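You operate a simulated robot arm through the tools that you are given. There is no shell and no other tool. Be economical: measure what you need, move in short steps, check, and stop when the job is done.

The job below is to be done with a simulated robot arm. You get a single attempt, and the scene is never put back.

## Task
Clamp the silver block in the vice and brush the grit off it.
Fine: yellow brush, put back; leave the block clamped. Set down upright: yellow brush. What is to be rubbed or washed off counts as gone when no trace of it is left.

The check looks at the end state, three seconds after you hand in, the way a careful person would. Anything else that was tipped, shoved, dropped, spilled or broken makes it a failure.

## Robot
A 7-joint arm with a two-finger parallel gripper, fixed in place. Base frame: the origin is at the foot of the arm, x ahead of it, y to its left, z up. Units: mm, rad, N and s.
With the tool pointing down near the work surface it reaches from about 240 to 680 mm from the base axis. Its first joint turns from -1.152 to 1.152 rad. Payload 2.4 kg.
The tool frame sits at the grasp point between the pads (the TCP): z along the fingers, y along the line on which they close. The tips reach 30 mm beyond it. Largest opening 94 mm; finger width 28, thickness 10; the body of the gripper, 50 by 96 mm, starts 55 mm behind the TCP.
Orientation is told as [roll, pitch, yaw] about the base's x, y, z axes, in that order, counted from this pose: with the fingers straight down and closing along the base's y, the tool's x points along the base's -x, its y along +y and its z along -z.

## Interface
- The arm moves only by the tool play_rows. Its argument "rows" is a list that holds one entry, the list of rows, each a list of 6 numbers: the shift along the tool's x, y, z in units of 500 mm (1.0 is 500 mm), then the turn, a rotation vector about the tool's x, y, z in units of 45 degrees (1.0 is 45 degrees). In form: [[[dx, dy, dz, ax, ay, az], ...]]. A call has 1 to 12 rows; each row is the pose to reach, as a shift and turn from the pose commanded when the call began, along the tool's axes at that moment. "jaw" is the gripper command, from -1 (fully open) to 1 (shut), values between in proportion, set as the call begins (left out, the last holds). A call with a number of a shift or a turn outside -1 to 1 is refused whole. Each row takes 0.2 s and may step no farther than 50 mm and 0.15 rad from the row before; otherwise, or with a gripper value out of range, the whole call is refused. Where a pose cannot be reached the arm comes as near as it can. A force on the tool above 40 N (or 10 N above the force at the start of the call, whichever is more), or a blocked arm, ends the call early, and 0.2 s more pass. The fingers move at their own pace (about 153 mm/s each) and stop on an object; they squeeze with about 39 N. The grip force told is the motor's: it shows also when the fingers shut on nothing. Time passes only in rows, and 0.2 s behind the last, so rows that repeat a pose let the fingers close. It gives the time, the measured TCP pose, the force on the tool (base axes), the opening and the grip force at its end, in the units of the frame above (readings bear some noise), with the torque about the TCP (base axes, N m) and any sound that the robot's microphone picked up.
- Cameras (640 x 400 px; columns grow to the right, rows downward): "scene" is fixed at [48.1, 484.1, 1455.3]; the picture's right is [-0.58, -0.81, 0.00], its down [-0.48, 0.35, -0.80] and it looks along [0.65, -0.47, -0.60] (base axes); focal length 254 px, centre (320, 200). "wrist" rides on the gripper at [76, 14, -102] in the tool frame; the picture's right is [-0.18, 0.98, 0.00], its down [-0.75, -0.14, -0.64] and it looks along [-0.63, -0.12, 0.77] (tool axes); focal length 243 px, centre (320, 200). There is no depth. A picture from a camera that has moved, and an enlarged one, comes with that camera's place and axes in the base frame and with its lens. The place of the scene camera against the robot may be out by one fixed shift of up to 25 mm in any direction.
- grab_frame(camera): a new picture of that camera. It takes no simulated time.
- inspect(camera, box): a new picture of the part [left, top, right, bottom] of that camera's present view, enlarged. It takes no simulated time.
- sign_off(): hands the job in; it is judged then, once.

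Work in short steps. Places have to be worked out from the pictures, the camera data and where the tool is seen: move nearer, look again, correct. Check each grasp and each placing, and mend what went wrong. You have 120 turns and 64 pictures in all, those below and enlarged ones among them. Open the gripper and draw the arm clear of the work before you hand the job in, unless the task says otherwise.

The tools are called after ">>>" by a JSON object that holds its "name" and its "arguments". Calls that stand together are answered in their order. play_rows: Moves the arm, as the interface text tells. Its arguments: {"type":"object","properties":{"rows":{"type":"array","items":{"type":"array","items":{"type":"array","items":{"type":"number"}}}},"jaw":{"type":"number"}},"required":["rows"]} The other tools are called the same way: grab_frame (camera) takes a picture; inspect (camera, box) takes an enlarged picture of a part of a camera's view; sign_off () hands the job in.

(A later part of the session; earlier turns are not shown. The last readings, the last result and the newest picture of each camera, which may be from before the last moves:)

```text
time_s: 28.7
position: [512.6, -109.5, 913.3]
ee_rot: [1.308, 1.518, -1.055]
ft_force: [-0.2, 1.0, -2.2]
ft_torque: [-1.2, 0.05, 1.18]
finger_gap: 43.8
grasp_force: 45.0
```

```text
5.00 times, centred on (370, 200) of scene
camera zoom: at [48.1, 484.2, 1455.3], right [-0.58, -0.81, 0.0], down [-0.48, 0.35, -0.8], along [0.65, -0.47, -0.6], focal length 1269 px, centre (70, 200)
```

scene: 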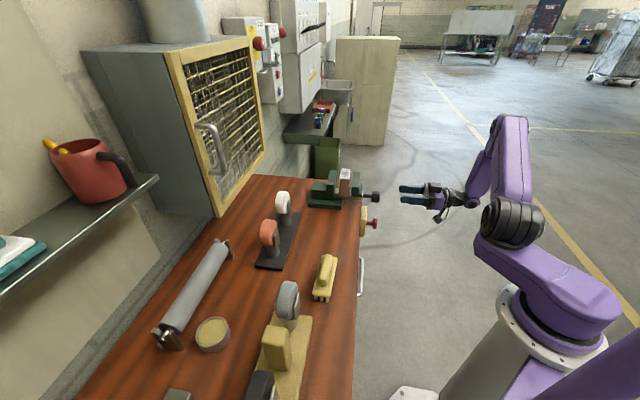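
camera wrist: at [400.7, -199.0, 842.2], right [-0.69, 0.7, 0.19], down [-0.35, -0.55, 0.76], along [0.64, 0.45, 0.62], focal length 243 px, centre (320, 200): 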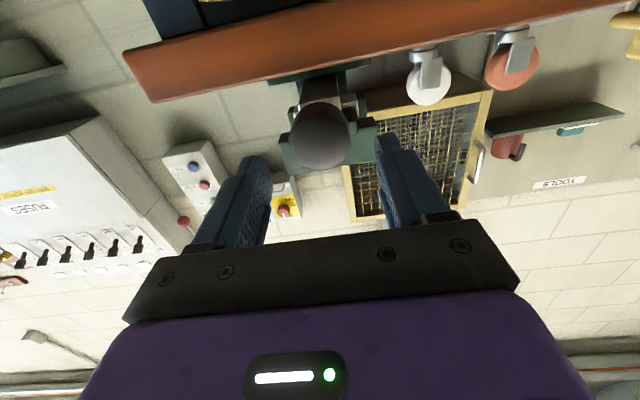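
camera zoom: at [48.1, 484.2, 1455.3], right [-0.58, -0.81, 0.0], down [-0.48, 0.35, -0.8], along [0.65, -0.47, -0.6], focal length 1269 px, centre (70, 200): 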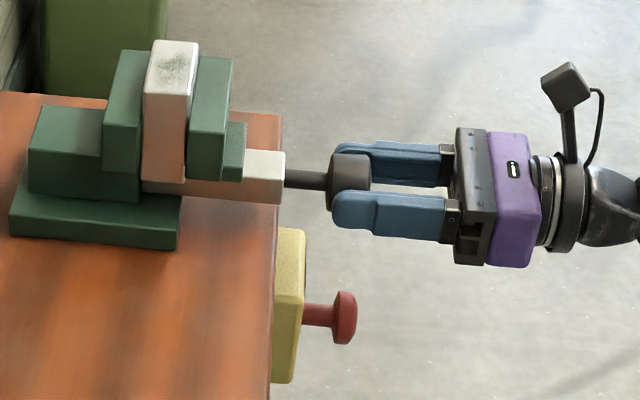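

Resistive torque (~0.8 N m) has appeared and the fingers began to slip; it looks tight. One more short turn to confirm.

>>> {"name": "play_rows", "arguments": {"rows": [[[0, 0, 0, 0, 0, 0.15], [0, 0, 0, 0, 0, 0.3]]]}}

>>> {"name": "inspect", "arguments": {"camera": "scene", "box": [320, 160, 380, 210]}}

```text
time_s: 29.3
position: [512.8, -109.6, 914.0]
ee_rot: [-1.513, 1.387, 2.407]
ft_force: [3.6, 1.6, -0.9]
ft_torque: [-0.19, -0.27, 1.37]
finger_gap: 42.6
grasp_force: 44.8
```

```text
8.00 times, centred on (350, 185) of scene
camera zoom: at [48.2, 484.2, 1455.3], right [-0.58, -0.81, 0.0], down [-0.48, 0.35, -0.8], along [0.65, -0.47, -0.6], focal length 2031 px, centre (80, 320)
```

zoom: 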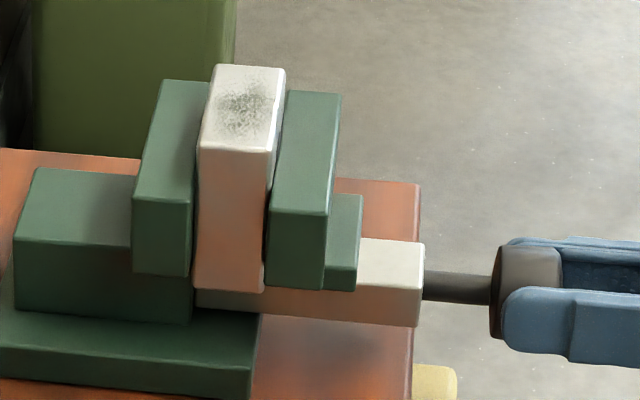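

I do another turn to be certain that it is tight, watching for torque and slip.

>>> {"name": "play_rows", "arguments": {"rows": [[[0, 0, 0, 0, 0, 0.17], [0, 0, 0, 0, 0, 0.34], [0, 0, 0, 0, 0, 0.5]]]}}

```text
time_s: 30.1
position: [513.3, -109.4, 914.1]
ee_rot: [-1.551, 0.994, 2.362]
ft_force: [-0.4, -2.9, -1.0]
ft_torque: [-0.26, -0.62, 1.19]
finger_gap: 43.6
grasp_force: 45.0
```

Slip over the knob's facets with resisting torque: tight. I open, draw straight back, and unwind the wrist.

>>> {"name": "play_rows", "arguments": {"rows": [[[0, 0, 0, 0, 0, 0], [0, 0, 0, 0, 0, 0]]], "jaw": -0.5}}

>>> {"name": "play_rows", "arguments": {"rows": [[[0, 0, -0.06, 0, 0, 0], [0, 0, -0.14, 0, 0, 0], [0, 0, -0.22, 0, 0, 0], [0, 0, -0.22, 0, 0, -0.17], [0, 0, -0.22, 0, 0, -0.34], [0, 0, -0.22, 0, 0, -0.51], [0, 0, -0.22, 0, 0, -0.68], [0, 0, -0.22, 0, 0, -0.85], [0, 0, -0.22, 0, 0, -1]]]}}

>>> {"name": "play_rows", "arguments": {"rows": [[[0, 0, 0, 0, 0, -0.17], [0, 0, 0, 0, 0, -0.34], [0, 0, 0, 0, 0, -0.51], [0, 0, 0, 0, 0, -0.68], [0, 0, 0, 0, 0, -0.85], [0, 0, 0, 0, 0, -1]]]}}

>>> {"name": "play_rows", "arguments": {"rows": [[[0, 0, 0, 0, 0, -0.17], [0, 0, 0, 0, 0, -0.34], [0, 0, 0, 0, 0, -0.51], [0, 0, 0, 0, 0, -0.68]]]}}

```text
time_s: 30.7
position: [512.0, -109.8, 913.8]
ee_rot: [-1.548, 0.996, 2.366]
ft_force: [0.0, -0.3, 0.0]
ft_torque: [-0.02, -0.02, -0.01]
finger_gap: 70.4
grasp_force: 0.1
```

```text
time_s: 32.7
position: [433.9, -187.3, 914.4]
ee_rot: [1.521, 1.357, -0.842]
ft_force: [0.2, 0.2, -0.3]
ft_torque: [-0.02, 0.01, 0.01]
finger_gap: 70.4
grasp_force: 0.1
```

```text
time_s: 34.1
position: [433.8, -186.8, 915.2]
ee_rot: [1.559, 0.572, -0.801]
ft_force: [-0.5, -0.4, -0.3]
ft_torque: [-0.07, 0.04, 0.0]
finger_gap: 70.4
grasp_force: 0.1
```

```text
time_s: 35.1
position: [433.5, -186.2, 915.7]
ee_rot: [1.56, 0.037, -0.794]
ft_force: [0.7, -0.3, -0.6]
ft_torque: [-0.01, 0.0, 0.04]
finger_gap: 70.4
grasp_force: 0.1
```

Now I raise and pitch the tool back to pointing down, with the closing axis along n for the brush.

>>> {"name": "play_rows", "arguments": {"rows": [[[0, 0.08, 0, 0, 0, -0.047], [0, 0.16, 0, 0, 0, -0.047], [0, 0.24, 0, 0, 0, -0.047], [0, 0.32, 0, 0, 0, -0.047]]]}}

>>> {"name": "play_rows", "arguments": {"rows": [[[0, 0, 0, 0.17, 0, 0], [0, 0, 0, 0.34, 0, 0], [0, 0, 0, 0.51, 0, 0], [0, 0, 0, 0.68, 0, 0], [0, 0, 0, 0.85, 0, 0], [0, 0, 0, 1, 0, 0]]]}}

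>>> {"name": "play_rows", "arguments": {"rows": [[[0, 0, 0, 0.17, 0, 0], [0, 0, 0, 0.34, 0, 0], [0, 0, 0, 0.51, 0, 0], [0, 0, 0, 0.68, 0, 0], [0, 0, 0, 0.85, 0, 0], [0, 0, 0, 0.985, 0, 0]]]}}

```text
time_s: 36.1
position: [441.5, -186.9, 1075.3]
ee_rot: [1.561, 0.005, -0.794]
ft_force: [-0.2, 0.3, 0.1]
ft_torque: [-0.01, -0.01, -0.01]
finger_gap: 70.3
grasp_force: 0.1
```

```text
time_s: 37.5
position: [438.9, -190.3, 1075.9]
ee_rot: [0.773, 0.003, -0.794]
ft_force: [0.1, 0.0, 0.5]
ft_torque: [-0.02, -0.01, -0.02]
finger_gap: 70.7
grasp_force: 0.0
```

```text
time_s: 38.9
position: [438.9, -190.7, 1075.5]
ee_rot: [-0.002, 0.003, -0.797]
ft_force: [-0.7, 0.9, 0.6]
ft_torque: [-0.03, 0.02, 0.03]
finger_gap: 70.5
grasp_force: 0.1
```

Tool points down again. I travel to hover over the brush, estimated near (361,250).

>>> {"name": "play_rows", "arguments": {"rows": [[[0.074, 0.05, 0, 0, 0, -0.015], [0.148, 0.1, 0, 0, 0, -0.015], [0.222, 0.15, 0, 0, 0, -0.015], [0.296, 0.2, 0, 0, 0, -0.015], [0.37, 0.25, 0, 0, 0, -0.015], [0.444, 0.3, 0, 0, 0, -0.015], [0.518, 0.35, 0, 0, 0, -0.015], [0.592, 0.4, 0, 0, 0, -0.015], [0.666, 0.45, 0, 0, 0, -0.015], [0.74, 0.505, 0, 0, 0, -0.015]]]}}

>>> {"name": "grab_frame", "arguments": {"camera": "wrist"}}

```text
time_s: 41.1
position: [359.0, 249.2, 1077.1]
ee_rot: [0.001, 0.005, -0.781]
ft_force: [-0.3, 0.4, 0.6]
ft_torque: [0.01, -0.01, -0.01]
finger_gap: 70.2
grasp_force: 0.2
```

```text
19 pictures are left
camera wrist: at [317.2, 313.1, 1181.5], right [0.82, 0.57, 0.0], down [0.44, -0.63, 0.64], along [0.36, -0.53, -0.77], focal length 243 px, centre (320, 200)
```

wrist: 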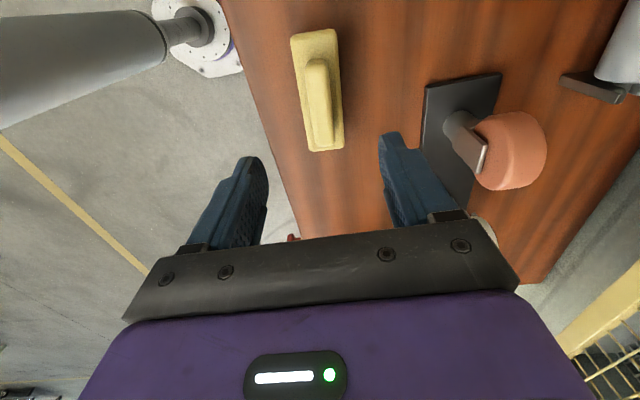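

Brush centre ≈(363,246), axis ≈-48°, handle top ≈938. I align and descend to above it for a closer look.

>>> {"name": "play_rows", "arguments": {"rows": [[[0, 0, 0.06, 0, 0, 0.07], [0.0, 0, 0.12, 0, 0, 0.07], [-0.001, 0.001, 0.18, 0, 0, 0.07]]]}}

>>> {"name": "inspect", "arguments": {"camera": "wrist", "box": [220, 0, 420, 200]}}

>>> {"name": "inspect", "arguments": {"camera": "scene", "box": [290, 220, 370, 310]}}

```text
time_s: 41.9
position: [361.0, 250.0, 986.0]
ee_rot: [-0.001, 0.005, -0.839]
ft_force: [-0.2, 0.2, -0.1]
ft_torque: [0.0, -0.03, -0.02]
finger_gap: 70.6
grasp_force: 0.1
```

```text
2.00 times, centred on (320, 100) of wrist
camera zoom: at [321.5, 317.3, 1090.9], right [0.85, 0.52, 0.0], down [0.4, -0.66, 0.64], along [0.33, -0.55, -0.77], focal length 485 px, centre (320, 400)
```

zoom: 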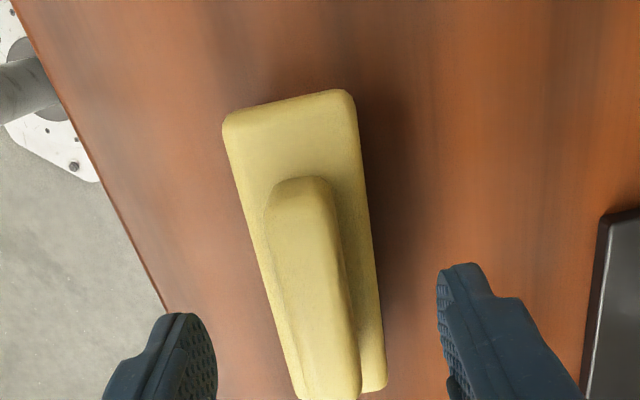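

```text
4.44 times, centred on (330, 265) of scene
camera zoom: at [48.1, 484.1, 1455.3], right [-0.58, -0.81, 0.0], down [-0.48, 0.35, -0.8], along [0.65, -0.47, -0.6], focal length 1128 px, centre (276, -89)
```

zoom: 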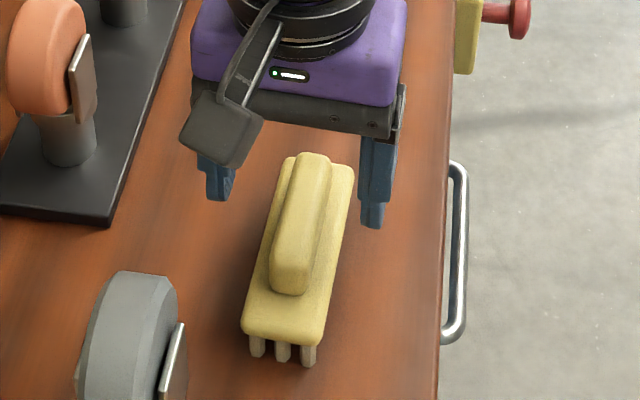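

The brush handle is about 2 mm off laterally and 7 mm along. I correct, descend so the tips flank the handle above the plate, and close.

>>> {"name": "play_rows", "arguments": {"rows": [[[-0.014, -0.004, 0.02, 0, 0, 0], [-0.014, -0.004, 0.045, 0, 0, 0], [-0.014, -0.004, 0.068, 0, 0, 0]]]}}

>>> {"name": "play_rows", "arguments": {"rows": [[[0, 0, 0, 0, 0, 0], [0, 0, 0, 0, 0, 0], [0, 0, 0, 0, 0, 0]]], "jaw": 1}}

>>> {"name": "inspect", "arguments": {"camera": "scene", "box": [290, 220, 370, 310]}}

```text
time_s: 42.7
position: [364.7, 244.3, 952.1]
ee_rot: [-0.001, 0.002, -0.836]
ft_force: [0.3, -0.4, -0.1]
ft_torque: [-0.01, -0.01, 0.0]
finger_gap: 70.4
grasp_force: 0.1
```

```text
time_s: 43.5
position: [364.8, 244.7, 953.6]
ee_rot: [0.003, 0.004, -0.836]
ft_force: [3.3, 3.9, 8.4]
ft_torque: [0.0, -0.19, -0.01]
finger_gap: 21.2
grasp_force: 38.6
```

```text
4.44 times, centred on (330, 265) of scene
camera zoom: at [48.0, 484.2, 1455.3], right [-0.58, -0.81, 0.0], down [-0.48, 0.35, -0.8], along [0.65, -0.47, -0.6], focal length 1128 px, centre (276, -89)
```

zoom: 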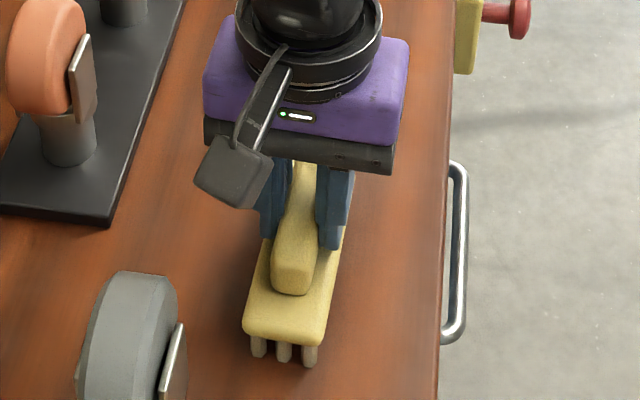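

Brush held (21 mm), tips just at the plate's top; I note the place pose (364.8, 244.5, 953, yaw -0.836). I lift and carry it above the block.

>>> {"name": "play_rows", "arguments": {"rows": [[[0, 0, -0.05, 0, 0, 0], [0, 0, -0.13, 0, 0, 0], [0, 0, -0.22, 0, 0, 0], [0, 0, -0.31, 0, 0, 0], [-0.09, 0.003, -0.34, 0, 0, -0.065], [-0.18, 0.006, -0.34, 0, 0, -0.065], [-0.27, 0.009, -0.34, 0, 0, -0.065], [-0.36, 0.012, -0.34, 0, 0, -0.065], [-0.45, 0.014, -0.34, 0, 0, -0.065], [-0.54, 0.017, -0.34, 0, 0, -0.065], [-0.63, 0.02, -0.34, 0, 0, -0.065], [-0.707, 0.022, -0.34, 0, 0, -0.065]]]}}

>>> {"name": "inspect", "arguments": {"camera": "scene", "box": [310, 120, 410, 220]}}

>>> {"name": "grab_frame", "arguments": {"camera": "wrist"}}

```text
time_s: 46.1
position: [608.6, -10.9, 1123.4]
ee_rot: [0.001, 0.004, -0.784]
ft_force: [-0.2, 1.3, -1.2]
ft_torque: [0.02, -0.01, 0.0]
finger_gap: 21.2
grasp_force: 39.1
```

```text
4.00 times, centred on (360, 170) of scene
camera zoom: at [48.1, 484.2, 1455.3], right [-0.58, -0.81, 0.0], down [-0.48, 0.35, -0.8], along [0.65, -0.47, -0.6], focal length 1015 px, centre (160, 320)
```

zoom: 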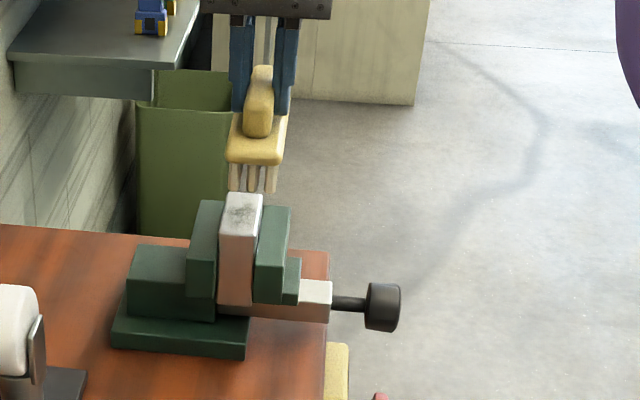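

```text
14 pictures are left
camera wrist: at [565.1, 53.2, 1227.9], right [0.82, 0.57, 0.0], down [0.44, -0.63, 0.64], along [0.36, -0.53, -0.77], focal length 243 px, centre (320, 200)
```

wrist: 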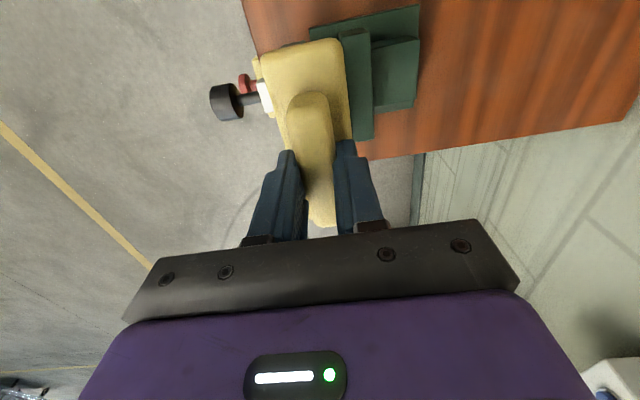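

The brush is over the block but about 7-10 mm short in n. I correct and descend to just above contact.

>>> {"name": "play_rows", "arguments": {"rows": [[[0, 0.016, 0.03, 0, 0, 0], [0, 0.016, 0.06, 0, 0, 0], [0, 0.016, 0.09, 0, 0, 0]]]}}

>>> {"name": "inspect", "arguments": {"camera": "scene", "box": [310, 140, 390, 210]}}

```text
time_s: 46.9
position: [613.5, -5.2, 1077.9]
ee_rot: [0.001, 0.005, -0.787]
ft_force: [0.3, 0.3, -0.7]
ft_torque: [-0.01, 0.02, 0.0]
finger_gap: 21.4
grasp_force: 38.6
```

```text
5.71 times, centred on (350, 175) of scene
camera zoom: at [48.1, 484.1, 1455.3], right [-0.58, -0.81, 0.0], down [-0.48, 0.35, -0.8], along [0.65, -0.47, -0.6], focal length 1450 px, centre (149, 343)
```

zoom: 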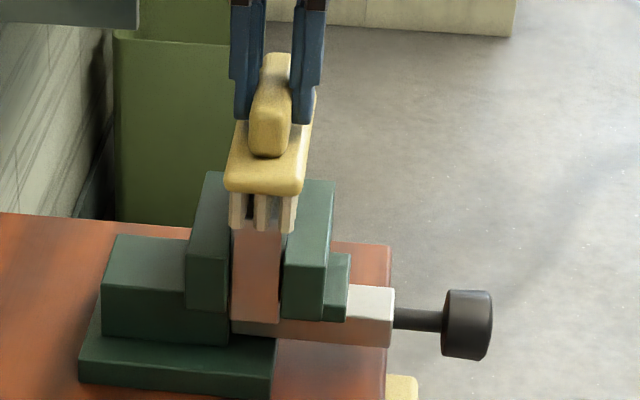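

Alignment is good, ~3 mm off. I nudge and lower slowly to contact.

>>> {"name": "play_rows", "arguments": {"rows": [[[0, 0.005, 0.006, 0, 0, 0], [0, 0.005, 0.012, 0, 0, 0], [0, 0.005, 0.018, 0, 0, 0]]]}}

```text
time_s: 47.9
position: [616.2, -4.0, 1072.0]
ee_rot: [0.004, 0.0, -0.786]
ft_force: [-2.0, 0.7, 4.5]
ft_torque: [0.07, 0.35, 0.02]
finger_gap: 21.1
grasp_force: 39.0
stopped in row 3: the force on the tool passed its limit at 42 N (the readings are from after the stop); the commanded pose is now the measured one
```

Stiff contact at z≈1072. I stroke gently along ℓ with about 1 mm of press.

>>> {"name": "play_rows", "arguments": {"rows": [[[0, 0, 0.002, 0, 0, 0], [0.02, 0, 0.002, 0, 0, 0], [0.045, 0, 0.002, 0, 0, 0], [0.02, 0, 0.002, 0, 0, 0], [-0.01, 0, 0.002, 0, 0, 0], [-0.04, 0, 0.002, 0, 0, 0], [-0.06, 0, 0.002, 0, 0, 0], [-0.03, 0, 0.002, 0, 0, 0], [0, 0, 0.002, 0, 0, 0], [0.03, 0, 0.002, 0, 0, 0], [0.06, 0, 0.002, 0, 0, 0], [0, 0, 0.002, 0, 0, 0]]]}}

```text
time_s: 50.5
position: [615.8, 1.1, 1073.1]
ee_rot: [0.011, 0.004, -0.781]
ft_force: [-5.5, 10.6, 26.3]
ft_torque: [0.61, 0.66, -0.18]
finger_gap: 21.2
grasp_force: 39.4
```

Stroke ran with ~26 N press. I repeat with offsets to either side in n.

>>> {"name": "play_rows", "arguments": {"rows": [[[0.0, 0.012, -0.001, 0, 0, 0], [0.03, 0.012, -0.001, 0, 0, 0], [0.06, 0.012, -0.001, 0, 0, 0], [0.02, 0.012, -0.001, 0, 0, 0], [-0.02, 0.012, -0.001, 0, 0, 0], [-0.06, 0.012, -0.001, 0, 0, 0], [-0.06, -0.014, -0.001, 0, 0, 0], [-0.02, -0.014, -0.001, 0, 0, 0], [0.02, -0.014, -0.001, 0, 0, 0], [0.06, -0.014, -0.001, 0, 0, 0], [0.03, -0.014, -0.001, 0, 0, 0], [0, 0, -0.001, 0, 0, 0]]]}}

>>> {"name": "play_rows", "arguments": {"rows": [[[0, 0, -0.05, 0, 0, 0], [0, 0, -0.1, 0, 0, 0], [0.08, 0, -0.12, 0, 0, 0], [0.16, 0, -0.12, 0, 0, 0], [0.24, 0, -0.12, 0, 0, 0]]]}}

>>> {"name": "inspect", "arguments": {"camera": "scene", "box": [320, 150, 380, 210]}}

```text
time_s: 53.1
position: [613.8, -3.1, 1072.6]
ee_rot: [0.007, 0.001, -0.785]
ft_force: [-9.8, 4.1, 25.0]
ft_torque: [0.31, 0.85, -0.11]
finger_gap: 21.3
grasp_force: 39.3
```

```text
time_s: 54.3
position: [532.2, 80.5, 1131.8]
ee_rot: [0.008, -0.002, -0.787]
ft_force: [0.4, 0.7, -1.6]
ft_torque: [-0.02, 0.0, -0.01]
finger_gap: 21.1
grasp_force: 39.1
```

```text
6.67 times, centred on (350, 180) of scene
camera zoom: at [48.1, 484.1, 1455.3], right [-0.58, -0.81, 0.0], down [-0.48, 0.35, -0.8], along [0.65, -0.47, -0.6], focal length 1692 px, centre (120, 333)
```

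zoom: 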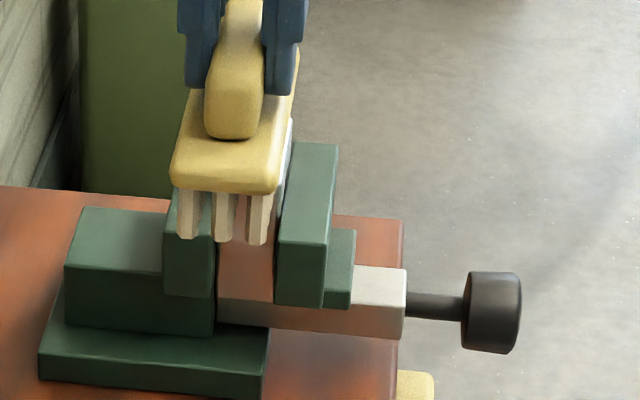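

The brush blocks the view; I move it further toward home and look again.

>>> {"name": "play_rows", "arguments": {"rows": [[[0.09, 0, 0, 0, 0, 0], [0.18, 0, 0, 0, 0, 0], [0.27, 0, 0, 0, 0, 0]]]}}

>>> {"name": "inspect", "arguments": {"camera": "scene", "box": [325, 155, 365, 195]}}

```text
time_s: 55.1
position: [435.0, 178.6, 1132.2]
ee_rot: [0.007, -0.002, -0.785]
ft_force: [0.2, 0.7, -1.6]
ft_torque: [0.01, 0.03, -0.02]
finger_gap: 21.0
grasp_force: 38.7
```

```text
10.00 times, centred on (345, 175) of scene
camera zoom: at [48.1, 484.1, 1455.3], right [-0.58, -0.81, 0.0], down [-0.48, 0.35, -0.8], along [0.65, -0.47, -0.6], focal length 2538 px, centre (70, 450)
```

zoom: 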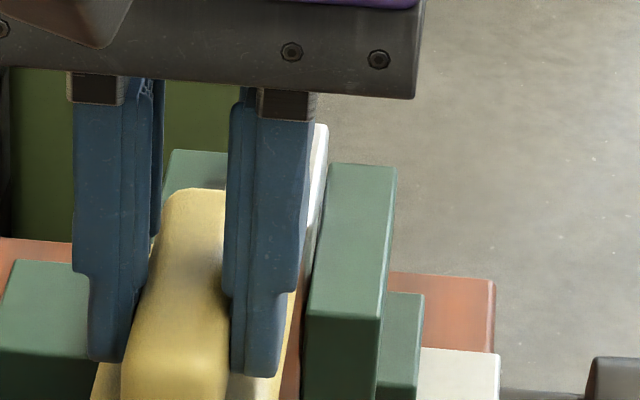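

>>> {"name": "play_rows", "arguments": {"rows": [[[0, -0.09, 0, 0, 0, 0], [0, -0.18, 0, 0, 0, 0], [0, -0.26, 0, 0, 0, 0]]]}}

>>> {"name": "inspect", "arguments": {"camera": "scene", "box": [320, 155, 370, 205]}}

```text
time_s: 55.9
position: [341.8, 85.5, 1130.6]
ee_rot: [0.007, -0.002, -0.786]
ft_force: [0.2, -0.8, -1.1]
ft_torque: [-0.04, 0.0, 0.01]
finger_gap: 21.1
grasp_force: 38.9
```

```text
8.00 times, centred on (345, 180) of scene
camera zoom: at [48.1, 484.2, 1455.3], right [-0.58, -0.81, 0.0], down [-0.48, 0.35, -0.8], along [0.65, -0.47, -0.6], focal length 2031 px, centre (120, 360)
```

zoom: 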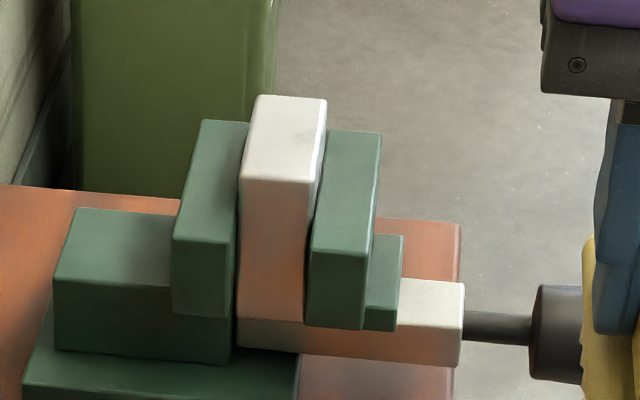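

Nearly spotless; I zoom further to look for faint traces.

>>> {"name": "inspect", "arguments": {"camera": "scene", "box": [333, 164, 363, 182]}}

```text
16.00 times, centred on (348, 173) of scene
camera zoom: at [48.1, 484.2, 1455.3], right [-0.58, -0.81, 0.0], down [-0.48, 0.35, -0.8], along [0.65, -0.47, -0.6], focal length 4061 px, centre (-128, 632)
```

zoom: 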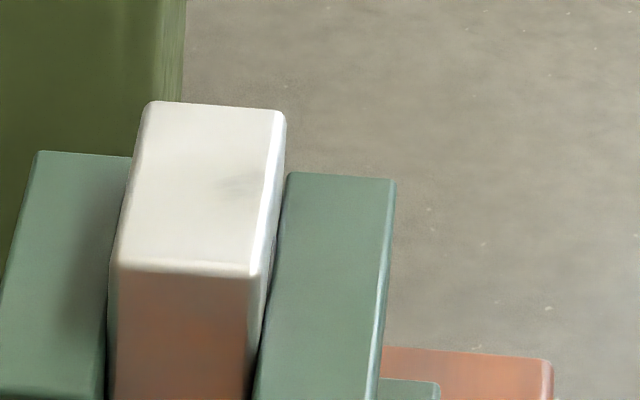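

A faint smudge remains near the -n edge. I go back and brush again, shifted toward that side.

>>> {"name": "play_rows", "arguments": {"rows": [[[0, 0.085, 0, 0, 0, 0], [0, 0.17, 0, 0, 0, 0], [0, 0.246, 0, 0, 0, 0], [-0.09, 0.246, 0, 0, 0, 0], [-0.18, 0.246, 0, 0, 0, 0], [-0.27, 0.246, 0, 0, 0, 0], [-0.36, 0.246, 0, 0, 0, 0], [-0.44, 0.246, 0, 0, 0, 0], [-0.51, 0.246, 0, 0, 0, 0], [-0.51, 0.246, 0.06, 0, 0, 0], [-0.51, 0.246, 0.11, 0, 0, 0]]]}}

>>> {"name": "play_rows", "arguments": {"rows": [[[0, 0, 0.006, 0, 0, 0], [0, 0, 0.01, 0, 0, 0], [0.03, 0, 0.01, 0, 0, 0], [0.06, 0, 0.01, 0, 0, 0], [0.02, 0, 0.01, 0, 0, 0], [-0.02, 0, 0.01, 0, 0, 0], [-0.06, 0, 0.01, 0, 0, 0], [-0.02, 0, 0.01, 0, 0, 0], [0.02, 0, 0.01, 0, 0, 0], [0.06, 0, 0.01, 0, 0, 0], [0.02, 0, 0.01, 0, 0, 0], [-0.02, 0, 0.01, 0, 0, 0]]]}}

```text
time_s: 58.3
position: [611.5, -7.9, 1079.0]
ee_rot: [0.005, 0.001, -0.783]
ft_force: [-0.3, 0.1, -2.1]
ft_torque: [-0.01, -0.03, 0.0]
finger_gap: 21.3
grasp_force: 38.9
```

```text
time_s: 60.9
position: [616.3, -13.5, 1071.9]
ee_rot: [0.009, 0.0, -0.782]
ft_force: [-6.3, 10.9, 31.6]
ft_torque: [1.03, 0.93, -0.17]
finger_gap: 21.2
grasp_force: 39.3
```

Pressing well (~31 N). More strokes at several side offsets.

>>> {"name": "play_rows", "arguments": {"rows": [[[0.02, -0.01, -0.001, 0, 0, 0], [0.06, -0.01, -0.001, 0, 0, 0], [0.08, -0.01, -0.001, 0, 0, 0], [0.04, -0.018, -0.001, 0, 0, 0], [0, -0.018, -0.001, 0, 0, 0], [-0.04, -0.018, -0.001, 0, 0, 0], [-0.04, -0.004, -0.001, 0, 0, 0], [0, -0.004, -0.001, 0, 0, 0], [0.04, -0.004, -0.001, 0, 0, 0], [0.08, -0.004, -0.001, 0, 0, 0], [0.04, -0.004, -0.001, 0, 0, 0], [0, 0, -0.001, 0, 0, 0]]]}}

>>> {"name": "play_rows", "arguments": {"rows": [[[0.04, 0.008, 0, 0, 0, 0], [0.08, 0.008, 0, 0, 0, 0], [0.04, 0.014, 0, 0, 0, 0], [0, 0.014, 0, 0, 0, 0], [-0.04, 0.014, 0, 0, 0, 0], [0, 0.02, 0, 0, 0, 0], [0.04, 0.02, 0, 0, 0, 0], [0.08, 0.02, 0, 0, 0, 0], [0.04, 0.014, 0, 0, 0, 0], [0.02, 0.014, 0, 0, 0, 0]]]}}

>>> {"name": "play_rows", "arguments": {"rows": [[[0, 0, -0.05, 0, 0, 0], [0, 0, -0.12, 0, 0, 0], [0.08, 0, -0.12, 0, 0, 0], [0.16, 0, -0.12, 0, 0, 0], [0.24, 0, -0.12, 0, 0, 0], [0.33, 0, -0.12, 0, 0, 0], [0.42, 0, -0.12, 0, 0, 0], [0.49, 0, -0.12, 0, 0, 0], [0.49, -0.09, -0.12, 0, 0, 0], [0.49, -0.18, -0.12, 0, 0, 0], [0.49, -0.26, -0.12, 0, 0, 0]]]}}

>>> {"name": "inspect", "arguments": {"camera": "scene", "box": [333, 164, 363, 182]}}

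```text
time_s: 63.5
position: [618.3, -16.1, 1073.1]
ee_rot: [0.009, -0.002, -0.786]
ft_force: [5.1, -3.7, 16.2]
ft_torque: [-0.63, -0.69, 0.03]
finger_gap: 21.2
grasp_force: 38.7
```

```text
time_s: 65.7
position: [616.0, -3.6, 1072.4]
ee_rot: [0.005, 0.001, -0.786]
ft_force: [0.4, -0.2, -1.9]
ft_torque: [0.0, 0.01, 0.01]
finger_gap: 21.2
grasp_force: 39.2
```

```text
time_s: 68.1
position: [348.9, 74.9, 1132.1]
ee_rot: [0.007, 0.001, -0.786]
ft_force: [-1.3, -0.2, -0.1]
ft_torque: [-0.03, -0.01, 0.05]
finger_gap: 21.1
grasp_force: 39.1
```

```text
16.00 times, centred on (348, 173) of scene
camera zoom: at [48.1, 484.2, 1455.3], right [-0.58, -0.81, 0.0], down [-0.48, 0.35, -0.8], along [0.65, -0.47, -0.6], focal length 4061 px, centre (-128, 632)
```

zoom: 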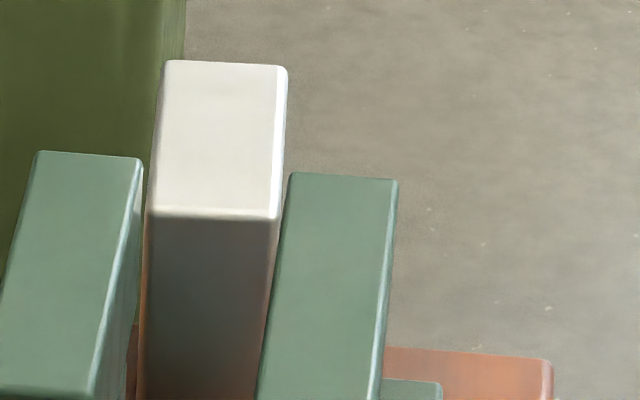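

The grit is gone, but the block seems to have shifted along ℓ. I look at the whole vice.

>>> {"name": "inspect", "arguments": {"camera": "scene", "box": [320, 155, 370, 205]}}

```text
8.00 times, centred on (345, 180) of scene
camera zoom: at [48.1, 484.2, 1455.3], right [-0.58, -0.81, 0.0], down [-0.48, 0.35, -0.8], along [0.65, -0.47, -0.6], focal length 2031 px, centre (120, 360)
```

zoom: 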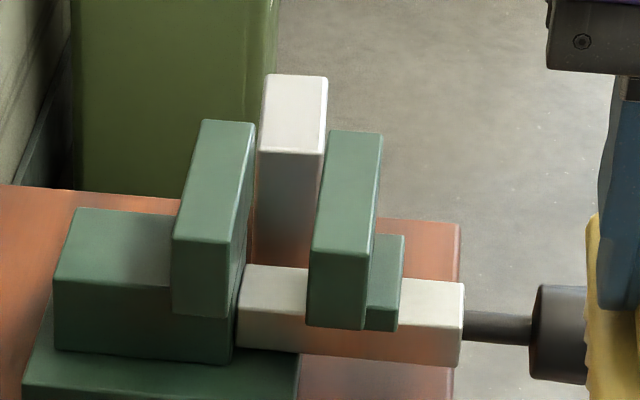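

The block has been dragged along the jaws: the clamp wasn't actually tight. First I return the brush to its place to free the gripper.

>>> {"name": "play_rows", "arguments": {"rows": [[[0.05, 0.06, 0, 0, 0, 0.064], [0.1, 0.12, 0, 0, 0, 0.064], [0.15, 0.18, 0, 0, 0, 0.064], [0.2, 0.24, 0, 0, 0, 0.064], [0.2176, 0.2624, 0.06, 0, 0, 0.064], [0.2176, 0.2624, 0.14, 0, 0, 0.064], [0.2176, 0.2624, 0.22, 0, 0, 0.064], [0.2176, 0.2624, 0.3, 0, 0, 0.064]]]}}

```text
time_s: 69.9
position: [367.1, 248.3, 982.1]
ee_rot: [0.006, -0.002, -0.836]
ft_force: [-0.2, -0.7, -1.1]
ft_torque: [0.0, 0.0, 0.03]
finger_gap: 21.3
grasp_force: 38.9
```

>>> {"name": "play_rows", "arguments": {"rows": [[[-0.003, -0.008, 0.02, 0, 0, 0], [-0.003, -0.008, 0.04, 0, 0, 0], [-0.003, -0.008, 0.05, 0, 0, 0], [-0.003, -0.008, 0.054, 0, 0, 0], [-0.003, -0.008, 0.057, 0, 0, 0]]]}}

```text
time_s: 71.1
position: [364.8, 243.0, 953.7]
ee_rot: [0.005, -0.001, -0.835]
ft_force: [-0.1, -0.7, -0.6]
ft_torque: [0.01, 0.03, 0.01]
finger_gap: 21.1
grasp_force: 38.4
```

>>> {"name": "play_rows", "arguments": {"rows": [[[0, 0, 0.002, 0, 0, 0], [0, 0, 0.004, 0, 0, 0]]]}}

```text
time_s: 71.7
position: [366.8, 243.7, 951.8]
ee_rot: [0.009, 0.0, -0.835]
ft_force: [-4.5, -2.9, 29.0]
ft_torque: [0.13, 1.08, 0.09]
finger_gap: 21.1
grasp_force: 39.4
```

Firm contact with the bench. I ease off a touch, open, and rise.

>>> {"name": "play_rows", "arguments": {"rows": [[[0, 0, -0.003, 0, 0, 0], [0, 0, -0.003, 0, 0, 0]]]}}

>>> {"name": "play_rows", "arguments": {"rows": [[[0, 0, 0, 0, 0, 0], [0, 0, 0, 0, 0, 0]]], "jaw": -0.3}}

>>> {"name": "play_rows", "arguments": {"rows": [[[0, 0, -0.04, 0, 0, 0], [0, 0, -0.12, 0, 0, 0], [0, 0, -0.22, 0, 0, 0], [0, 0, -0.32, 0, 0, 0]]]}}

```text
time_s: 72.3
position: [365.4, 243.7, 952.5]
ee_rot: [0.005, 0.0, -0.836]
ft_force: [-2.9, -2.1, 13.2]
ft_torque: [-0.08, 0.44, 0.01]
finger_gap: 21.5
grasp_force: 39.1
```

```text
time_s: 72.9
position: [365.2, 244.3, 953.1]
ee_rot: [0.006, 0.0, -0.839]
ft_force: [0.6, -0.1, -0.2]
ft_torque: [0.0, 0.0, -0.02]
finger_gap: 61.2
grasp_force: 0.0
```

```text
time_s: 73.9
position: [363.0, 243.4, 1113.8]
ee_rot: [0.006, 0.001, -0.837]
ft_force: [0.4, -0.4, -0.2]
ft_torque: [0.03, -0.01, -0.03]
finger_gap: 61.2
grasp_force: 0.0
```

Brush released. I travel back toward the vice, turning the wrist for a view and a regrasp of the block.

>>> {"name": "play_rows", "arguments": {"rows": [[[-0.09, -0.012, 0, 0, 0, -0.125], [-0.18, -0.024, 0, 0, 0, -0.25], [-0.27, -0.037, 0, 0, 0, -0.375], [-0.36, -0.049, 0, 0, 0, -0.5], [-0.45, -0.061, 0, 0, 0, -0.625], [-0.54, -0.073, 0, 0, 0, -0.75], [-0.63, -0.085, 0, 0, 0, -0.875], [-0.714, -0.097, 0, 0, 0, -1.0]]], "jaw": -1}}

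>>> {"name": "play_rows", "arguments": {"rows": [[[0, 0, 0, 0, 0, -0.17], [0, 0, 0, 0, 0, -0.34], [0, 0, 0, 0, 0, -0.51], [0, 0, 0, 0, 0, -0.68], [0, 0, 0, 0, 0, -0.85], [0, 0, 0, 0, 0, -1]]]}}

>>> {"name": "inspect", "arguments": {"camera": "wrist", "box": [230, 30, 430, 230]}}

```text
time_s: 75.7
position: [566.7, -55.6, 1112.8]
ee_rot: [0.003, -0.006, -0.049]
ft_force: [-0.3, 0.9, -0.8]
ft_torque: [0.04, 0.01, 0.01]
finger_gap: 94.0
grasp_force: 0.1
```

```text
time_s: 77.1
position: [568.5, -53.6, 1112.5]
ee_rot: [-0.001, -0.006, 0.738]
ft_force: [0.6, 0.1, -0.6]
ft_torque: [-0.01, 0.0, 0.04]
finger_gap: 93.7
grasp_force: 0.2
```

```text
2.00 times, centred on (330, 130) of wrist
camera zoom: at [502.1, -94.6, 1216.7], right [-0.52, 0.85, 0.0], down [0.65, 0.4, 0.65], along [0.55, 0.34, -0.76], focal length 485 px, centre (300, 340)
```

zoom: 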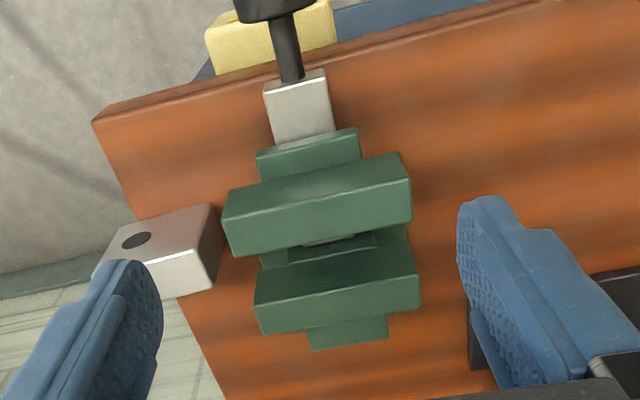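

The block slid out past the jaw ends and stands upright on the bench at about ℓ 548, n 430 — the clamp was loose. Plan: loosen the screw a bit, put the block back, then retighten and test by tugging. First I go out in front of the knob and down.

>>> {"name": "play_rows", "arguments": {"rows": [[[0.09, 0, 0, 0, 0, -0.06], [0.18, 0, 0, 0, 0, -0.06], [0.27, 0, 0, 0, 0, -0.06], [0.34, 0, 0, 0, 0, -0.06], [0.34, 0, 0.1, 0, 0, -0.06], [0.34, 0, 0.2, 0, 0, -0.06], [0.34, 0, 0.3, 0, 0, -0.06], [0.34, 0, 0.397, 0, 0, -0.06]]], "jaw": -0.4}}

>>> {"name": "play_rows", "arguments": {"rows": [[[0, 0, 0, 0, -0.17, 0], [0, 0, 0, 0, -0.34, 0], [0, 0, 0, 0, -0.51, 0], [0, 0, 0, 0, -0.68, 0], [0, 0, 0, 0, -0.85, 0], [0, 0, 0, 0, -1, 0]]]}}

>>> {"name": "play_rows", "arguments": {"rows": [[[0, 0, 0, 0, -0.17, 0], [0, 0, 0, 0, -0.34, 0], [0, 0, 0, 0, -0.51, 0], [0, 0, 0, 0, -0.68, 0], [0, 0, 0, 0, -0.85, 0], [0, 0, 0, 0, -1, 0]]]}}

```text
time_s: 78.9
position: [442.3, -167.0, 912.7]
ee_rot: [-0.001, -0.006, 0.783]
ft_force: [0.3, -0.4, -0.3]
ft_torque: [0.0, -0.03, -0.02]
finger_gap: 66.0
grasp_force: 0.0
```

```text
time_s: 80.3
position: [444.0, -166.5, 913.9]
ee_rot: [-0.004, -0.794, 0.785]
ft_force: [0.7, 0.2, 0.4]
ft_torque: [-0.01, -0.05, -0.02]
finger_gap: 65.6
grasp_force: 0.1
```

```text
time_s: 81.7
position: [443.0, -167.5, 913.5]
ee_rot: [-2.985, -1.56, -2.515]
ft_force: [0.4, 0.0, 0.4]
ft_torque: [0.02, 0.0, -0.05]
finger_gap: 66.0
grasp_force: 0.1
```

Now correct ℓ by 8 mm, advance onto the knob and close.

>>> {"name": "play_rows", "arguments": {"rows": [[[0.002, -0.0156, 0, 0, 0, 0], [0.002, -0.0156, 0.06, 0, 0, 0], [0.002, -0.0156, 0.12, 0, 0, 0], [0.002, -0.0156, 0.18, 0, 0, 0]]]}}

>>> {"name": "play_rows", "arguments": {"rows": [[[0, 0, 0, 0, 0, 0], [0, 0, 0, 0, 0, 0], [0, 0, 0, 0, 0, 0]]], "jaw": 1}}

```text
time_s: 82.7
position: [513.2, -108.4, 912.3]
ee_rot: [-3.014, -1.563, -2.486]
ft_force: [-0.4, 1.0, -0.3]
ft_torque: [-0.03, 0.01, -0.04]
finger_gap: 65.7
grasp_force: 0.1
```

```text
time_s: 83.5
position: [514.1, -107.7, 912.9]
ee_rot: [-2.675, -1.564, -2.828]
ft_force: [15.9, -4.1, 4.9]
ft_torque: [-0.34, 0.42, 0.55]
finger_gap: 43.1
grasp_force: 45.1
```

Gripped (43 mm), with some sideways load; I shift 1 mm and turn counter-clockwise 45° to loosen.

>>> {"name": "play_rows", "arguments": {"rows": [[[0, -0.002, 0, 0, 0, 0], [0, -0.002, 0, 0, 0, -0.17], [0, -0.002, 0, 0, 0, -0.34], [0, -0.002, 0, 0, 0, -0.51], [0, -0.002, 0, 0, 0, -0.68], [0, -0.002, 0, 0, 0, -0.85], [0, -0.002, 0, 0, 0, -1]]]}}

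```text
time_s: 84.9
position: [514.2, -109.6, 913.6]
ee_rot: [-1.602, -0.967, 2.407]
ft_force: [-12.2, 2.7, 3.5]
ft_torque: [0.83, -0.84, -0.14]
finger_gap: 42.8
grasp_force: 44.8
out of reach, approached as far as the arm can: row 6
stopped in row 6: the force on the tool passed its limit at 60 N (the readings are from after the stop); the commanded pose is now the measured one
```

The wrist hit its limit after ~34°. I open, swing the wrist back the other way, and regrip for another loosening turn.

>>> {"name": "play_rows", "arguments": {"rows": [[[0, 0, 0, 0, 0, 0], [0, 0, 0, 0, 0, 0]]], "jaw": -0.5}}

>>> {"name": "play_rows", "arguments": {"rows": [[[0, 0, 0, 0, 0, 0.17], [0, 0, 0, 0, 0, 0.34], [0, 0, 0, 0, 0, 0.51], [0, 0, 0, 0, 0, 0.68], [0, 0, 0, 0, 0, 0.85], [0, 0, 0, 0, 0, 1]]]}}

>>> {"name": "play_rows", "arguments": {"rows": [[[0, 0, 0, 0, 0, 0], [0, 0, 0, 0, 0, 0], [0, 0, 0, 0, 0, 0]]], "jaw": 1}}

>>> {"name": "play_rows", "arguments": {"rows": [[[0, 0, 0, 0, 0, -0.17], [0, 0, 0, 0, 0, -0.34], [0, 0, 0, 0, 0, -0.51], [0, 0, 0, 0, 0, -0.68]]]}}

```text
time_s: 85.5
position: [515.7, -110.0, 912.3]
ee_rot: [-1.596, -0.966, 2.398]
ft_force: [0.3, 0.1, -0.2]
ft_torque: [0.02, 0.0, 0.04]
finger_gap: 70.4
grasp_force: 0.0
```

```text
time_s: 86.9
position: [515.4, -109.8, 912.2]
ee_rot: [1.648, -1.385, -0.839]
ft_force: [-1.2, 0.4, -0.1]
ft_torque: [0.0, -0.02, -0.02]
finger_gap: 70.7
grasp_force: 0.1
```

```text
time_s: 87.7
position: [514.6, -109.1, 913.5]
ee_rot: [1.664, -1.386, -0.85]
ft_force: [-25.3, 11.7, 8.9]
ft_torque: [-0.21, 0.16, -0.41]
finger_gap: 44.3
grasp_force: 45.3
```

```text
time_s: 88.7
position: [514.5, -109.1, 912.1]
ee_rot: [-1.613, -1.217, 2.421]
ft_force: [-24.8, 11.3, 6.7]
ft_torque: [-0.33, 0.33, -0.63]
finger_gap: 44.0
grasp_force: 44.8
```

>>> {"name": "inspect", "arguments": {"camera": "scene", "box": [325, 155, 385, 205]}}

```text
8.00 times, centred on (355, 180) of scene
camera zoom: at [47.3, 484.5, 1455.2], right [-0.58, -0.81, 0.0], down [-0.48, 0.35, -0.8], along [0.65, -0.47, -0.6], focal length 2031 px, centre (40, 360)
```

zoom: 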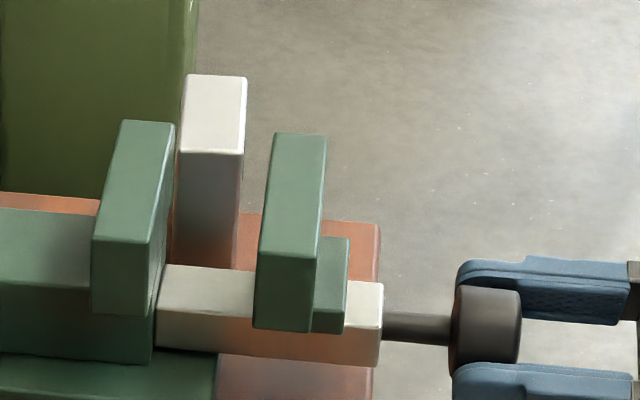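

The vice is open again (~47 mm). The block is near the reach limit and close to the jaw end, so I will first pick it across its thickness and move it to open bench. I release the knob, retreat and turn the wrist.

>>> {"name": "play_rows", "arguments": {"rows": [[[0, 0, 0, 0, 0, 0], [0, 0, 0, 0, 0, 0]]], "jaw": -0.5}}

>>> {"name": "play_rows", "arguments": {"rows": [[[0, 0, -0.06, 0, 0, 0], [0, 0, -0.14, 0, 0, 0], [0, 0, -0.22, 0, 0, 0], [0, 0, -0.22, 0, 0, 0.17], [0, 0, -0.22, 0, 0, 0.34], [0, 0, -0.22, 0, 0, 0.51], [0, 0, -0.22, 0, 0, 0.68], [0, 0, -0.22, 0, 0, 0.85], [0, 0, -0.22, 0, 0, 1]]]}}

>>> {"name": "play_rows", "arguments": {"rows": [[[0, 0, 0, 0, 0, 0.17], [0, 0, 0, 0, 0, 0.34], [0, 0, 0, 0, 0, 0.51], [0, 0, 0, 0, 0, 0.68], [0, 0, 0, 0, 0, 0.85], [0, 0, 0, 0, 0, 1]]]}}

>>> {"name": "play_rows", "arguments": {"rows": [[[0, 0, 0, 0, 0, 0.15], [0, 0, 0, 0, 0, 0.3], [0, 0, 0, 0, 0, 0.451], [0, 0.09, 0, 0, 0, 0.451]]]}}

```text
time_s: 89.3
position: [516.7, -110.0, 912.9]
ee_rot: [-1.611, -1.218, 2.416]
ft_force: [0.3, -0.3, 0.0]
ft_torque: [0.0, 0.01, 0.04]
finger_gap: 70.6
grasp_force: 0.0
```

```text
time_s: 91.3
position: [438.8, -189.4, 909.8]
ee_rot: [1.604, -1.134, -0.792]
ft_force: [-0.4, 0.1, 0.8]
ft_torque: [0.0, 0.01, -0.02]
finger_gap: 70.4
grasp_force: 0.1
```

```text
time_s: 92.7
position: [438.5, -189.4, 912.1]
ee_rot: [1.586, -0.348, -0.767]
ft_force: [0.1, 0.4, -0.8]
ft_torque: [-0.02, 0.0, -0.01]
finger_gap: 70.2
grasp_force: 0.1
```

```text
time_s: 93.7
position: [428.5, -178.0, 952.6]
ee_rot: [1.586, 0.004, -0.761]
ft_force: [-0.1, -0.6, 0.1]
ft_torque: [-0.02, -0.02, -0.01]
finger_gap: 70.8
grasp_force: 0.1
```

>>> {"name": "play_rows", "arguments": {"rows": [[[0, 0.09, 0, 0, 0, 0], [0, 0.18, 0, 0, 0, 0], [0, 0.27, 0, 0, 0, 0], [0, 0.36, 0, 0, 0, 0], [0, 0.36, 0, 0.17, 0, 0], [0, 0.36, 0, 0.34, 0, 0], [0, 0.36, 0, 0.51, 0, 0], [0, 0.36, 0, 0.68, 0, 0], [0, 0.36, 0, 0.85, 0, 0], [0, 0.36, 0, 1, 0, 0]]]}}

>>> {"name": "play_rows", "arguments": {"rows": [[[0, 0, 0, 0.17, 0, 0], [0, 0, 0, 0.34, 0, 0], [0, 0, 0, 0.51, 0, 0], [0, 0, 0, 0.68, 0, 0], [0, 0, 0, 0.85, 0, 0], [0, 0, 0, 1, 0, 0]]]}}

```text
time_s: 95.9
position: [426.2, -181.7, 1132.1]
ee_rot: [0.798, 0.001, -0.765]
ft_force: [-0.1, -0.2, -0.2]
ft_torque: [0.0, -0.03, 0.0]
finger_gap: 70.4
grasp_force: 0.1
```

```text
time_s: 97.3
position: [425.3, -180.5, 1132.7]
ee_rot: [0.013, 0.001, -0.765]
ft_force: [0.6, 0.3, 0.7]
ft_torque: [0.03, 0.03, 0.01]
finger_gap: 70.6
grasp_force: 0.0
```

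>>> {"name": "play_rows", "arguments": {"rows": [[[-0.032, 0.085, 0, 0.016, 0, 0.025], [-0.064, 0.17, 0, 0.016, 0, 0.025], [-0.096, 0.255, 0, 0.016, 0, 0.025], [-0.128, 0.34, 0, 0.016, 0, 0.025], [-0.16, 0.425, 0, 0.016, 0, 0.025], [-0.194, 0.51, 0.06, 0.016, 0, 0.025]]]}}

>>> {"name": "inspect", "arguments": {"camera": "wrist", "box": [200, 0, 460, 220]}}

```text
refused: row 6 steps farther than a row can; nothing moved
```

```text
1.82 times, centred on (330, 110) of wrist
camera zoom: at [379.9, -119.0, 1237.1], right [0.81, 0.58, 0.01], down [0.44, -0.63, 0.64], along [0.38, -0.51, -0.77], focal length 441 px, centre (302, 364)
```

zoom: 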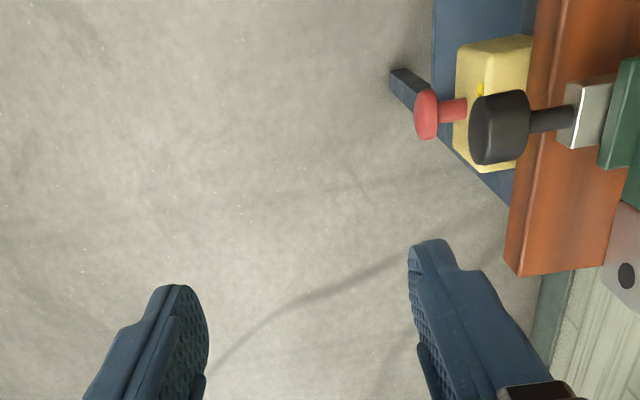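

That step was too long; I resend with finer steps.

>>> {"name": "play_rows", "arguments": {"rows": [[[-0.03, 0.07, 0, 0.016, 0, 0.025], [-0.06, 0.145, 0, 0.016, 0, 0.025], [-0.09, 0.22, 0, 0.016, 0, 0.025], [-0.12, 0.295, 0, 0.016, 0, 0.025], [-0.15, 0.37, 0, 0.016, 0, 0.025], [-0.175, 0.44, 0.01, 0.016, 0, 0.025], [-0.194, 0.51, 0.03, 0.016, 0, 0.025], [-0.194, 0.51, 0.08, 0.016, 0, 0.025]]]}}

```text
time_s: 99.1
position: [660.2, -65.5, 1112.4]
ee_rot: [0.002, 0.004, -0.782]
ft_force: [0.2, 0.2, 0.5]
ft_torque: [0.01, -0.01, 0.01]
finger_gap: 70.5
grasp_force: 0.1
out of reach, approached as far as the arm can: row 7, 8
```

>>> {"name": "inspect", "arguments": {"camera": "wrist", "box": [220, 40, 440, 220]}}

```text
2.22 times, centred on (330, 130) of wrist
camera zoom: at [616.2, -0.8, 1216.9], right [0.82, 0.57, 0.0], down [0.44, -0.63, 0.64], along [0.36, -0.53, -0.77], focal length 539 px, centre (298, 356)
```

zoom: 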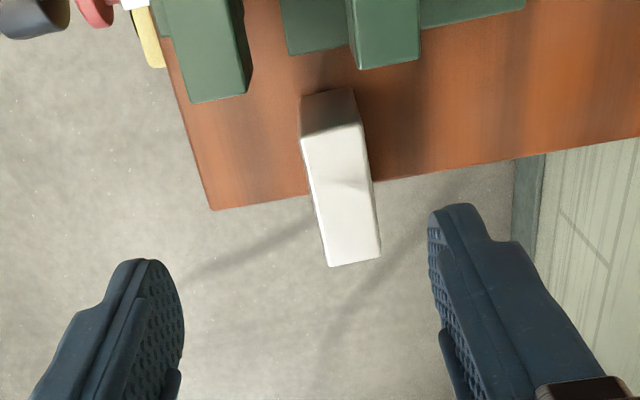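

Block is upright at n≈436, ℓ 514–585, top clean. I lower to see where the reach lets me go.

>>> {"name": "play_rows", "arguments": {"rows": [[[0, 0, 0.05, 0, 0, 0], [0, 0, 0.1, 0, 0, 0]]]}}

```text
time_s: 99.7
position: [660.0, -65.9, 1060.7]
ee_rot: [0.0, 0.004, -0.783]
ft_force: [0.4, -0.2, 1.0]
ft_torque: [0.04, 0.01, -0.02]
finger_gap: 70.4
grasp_force: 0.1
```

>>> {"name": "play_rows", "arguments": {"rows": [[[0, 0, 0.06, 0, 0, 0], [0, 0.03, 0.08, 0, 0, 0], [-0.02, 0.03, 0.1, 0, 0, 0]]]}}

```text
time_s: 100.5
position: [676.7, -62.5, 1010.3]
ee_rot: [0.001, 0.002, -0.783]
ft_force: [0.1, -0.3, 0.7]
ft_torque: [0.01, 0.0, 0.02]
finger_gap: 70.7
grasp_force: 0.2
```

>>> {"name": "play_rows", "arguments": {"rows": [[[-0.012, 0.001, 0.04, 0, 0, 0], [-0.012, 0.001, 0.08, 0, 0, 0], [-0.012, 0.001, 0.104, 0, 0, 0]]]}}

```text
time_s: 101.3
position: [682.5, -66.5, 959.0]
ee_rot: [0.001, 0.002, -0.781]
ft_force: [-0.1, -0.1, -0.1]
ft_torque: [0.0, 0.02, 0.0]
finger_gap: 70.4
grasp_force: 0.0
```

Position is ℓ≈530, n≈436 around the block. I close the gripper on its thickness.

>>> {"name": "play_rows", "arguments": {"rows": [[[0, 0, 0, 0, 0, 0], [0, 0, 0, 0, 0, 0], [0, 0, 0, 0, 0, 0]]], "jaw": 1}}

```text
time_s: 102.1
position: [681.6, -67.3, 959.2]
ee_rot: [0.002, 0.002, -0.781]
ft_force: [1.5, 1.0, 0.3]
ft_torque: [-0.05, -0.19, 0.11]
finger_gap: 31.5
grasp_force: 39.2
```

Gripped (31.5 mm). I lift, easing toward -n to stay within reach.

>>> {"name": "play_rows", "arguments": {"rows": [[[0, 0, -0.04, 0, 0, 0], [0, 0, -0.08, 0, 0, 0], [0, -0.03, -0.14, 0, 0, 0], [0, -0.06, -0.2, 0, 0, 0], [0, -0.07, -0.27, 0, 0, 0]]]}}

```text
time_s: 103.3
position: [655.3, -92.9, 1095.3]
ee_rot: [0.001, 0.005, -0.784]
ft_force: [-0.3, -0.1, -3.2]
ft_torque: [0.08, 0.08, 0.02]
finger_gap: 31.7
grasp_force: 38.5
```

Held. I carry it over the vice to the open bench and lower near the surface.

>>> {"name": "play_rows", "arguments": {"rows": [[[0.09, 0.013, 0, 0, 0, 0], [0.18, 0.026, 0, 0, 0, 0], [0.27, 0.04, 0, 0, 0, 0], [0.36, 0.054, 0, 0, 0, 0], [0.45, 0.068, 0, 0, 0, 0], [0.54, 0.082, 0, 0, 0, 0], [0.622, 0.095, 0, 0, 0, 0], [0.622, 0.095, 0.08, 0, 0, 0], [0.622, 0.095, 0.16, 0, 0, 0], [0.622, 0.095, 0.24, 0, 0, 0], [0.622, 0.095, 0.26, 0, 0, 0]]]}}

>>> {"name": "play_rows", "arguments": {"rows": [[[0, 0, 0.004, 0, 0, 0], [0, 0, 0.008, 0, 0, 0], [0, 0, 0.011, 0, 0, 0]]]}}

```text
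time_s: 105.7
position: [467.6, 162.7, 966.9]
ee_rot: [0.002, 0.002, -0.782]
ft_force: [-0.2, -0.1, -3.3]
ft_torque: [0.08, 0.08, -0.03]
finger_gap: 31.7
grasp_force: 39.4
```

```text
time_s: 106.5
position: [471.2, 162.3, 961.1]
ee_rot: [0.002, 0.004, -0.78]
ft_force: [-0.1, -0.5, -3.9]
ft_torque: [0.06, 0.09, -0.03]
finger_gap: 31.9
grasp_force: 39.4
```

>>> {"name": "play_rows", "arguments": {"rows": [[[0, 0, 0.003, 0, 0, 0], [0, 0, 0.006, 0, 0, 0]]]}}

```text
time_s: 107.1
position: [469.7, 160.9, 958.4]
ee_rot: [0.006, 0.0, -0.783]
ft_force: [-6.1, -1.3, 27.5]
ft_torque: [-0.27, 0.28, -0.04]
finger_gap: 31.4
grasp_force: 39.1
```

On the bench. I ease off, open, rise, turn the wrist 90° and centre over the block for the long-axis grip.

>>> {"name": "play_rows", "arguments": {"rows": [[[0, 0, -0.003, 0, 0, 0], [0, 0, -0.003, 0, 0, 0]]]}}

>>> {"name": "play_rows", "arguments": {"rows": [[[0, 0, 0, 0, 0, 0], [0, 0, 0, 0, 0, 0]]], "jaw": -0.3}}

>>> {"name": "play_rows", "arguments": {"rows": [[[0, 0, -0.06, 0, 0, 0], [0, 0, -0.13, 0, 0, 0], [0, 0, -0.2, 0, 0, 0], [-0.04, 0, -0.2, 0, 0, -0.17], [-0.04, 0, -0.2, 0, 0, -0.34], [-0.04, 0, -0.2, 0, 0, -0.51], [-0.04, 0, -0.2, 0, 0, -0.68], [-0.04, 0, -0.2, 0, 0, -0.85], [-0.04, 0, -0.2, 0, 0, -1]]]}}

>>> {"name": "play_rows", "arguments": {"rows": [[[0, 0, 0, 0, 0, -0.17], [0, 0, 0, 0, 0, -0.34], [0, 0, 0, 0, 0, -0.51], [0, 0, 0, 0, 0, -0.68], [0, 0, 0, 0, 0, -0.85], [0, 0, 0, 0, 0, -1]]], "jaw": -1}}

```text
time_s: 107.7
position: [469.6, 163.3, 960.2]
ee_rot: [0.004, 0.003, -0.782]
ft_force: [1.3, 1.9, 15.1]
ft_torque: [-0.24, -0.38, -0.01]
finger_gap: 31.6
grasp_force: 38.6
```

```text
time_s: 108.3
position: [468.3, 161.4, 958.7]
ee_rot: [0.0, 0.004, -0.782]
ft_force: [0.3, 0.4, 0.2]
ft_torque: [0.02, -0.02, -0.01]
finger_gap: 61.1
grasp_force: 0.1
```

```text
time_s: 110.3
position: [483.4, 147.4, 1057.9]
ee_rot: [0.002, 0.0, 0.006]
ft_force: [-0.4, -0.2, -0.3]
ft_torque: [-0.01, 0.0, 0.0]
finger_gap: 61.4
grasp_force: 0.1
```

```text
time_s: 111.7
position: [483.8, 147.7, 1058.5]
ee_rot: [0.003, -0.002, 0.792]
ft_force: [0.4, -0.2, 0.8]
ft_torque: [0.0, -0.01, 0.02]
finger_gap: 94.0
grasp_force: 0.1
```

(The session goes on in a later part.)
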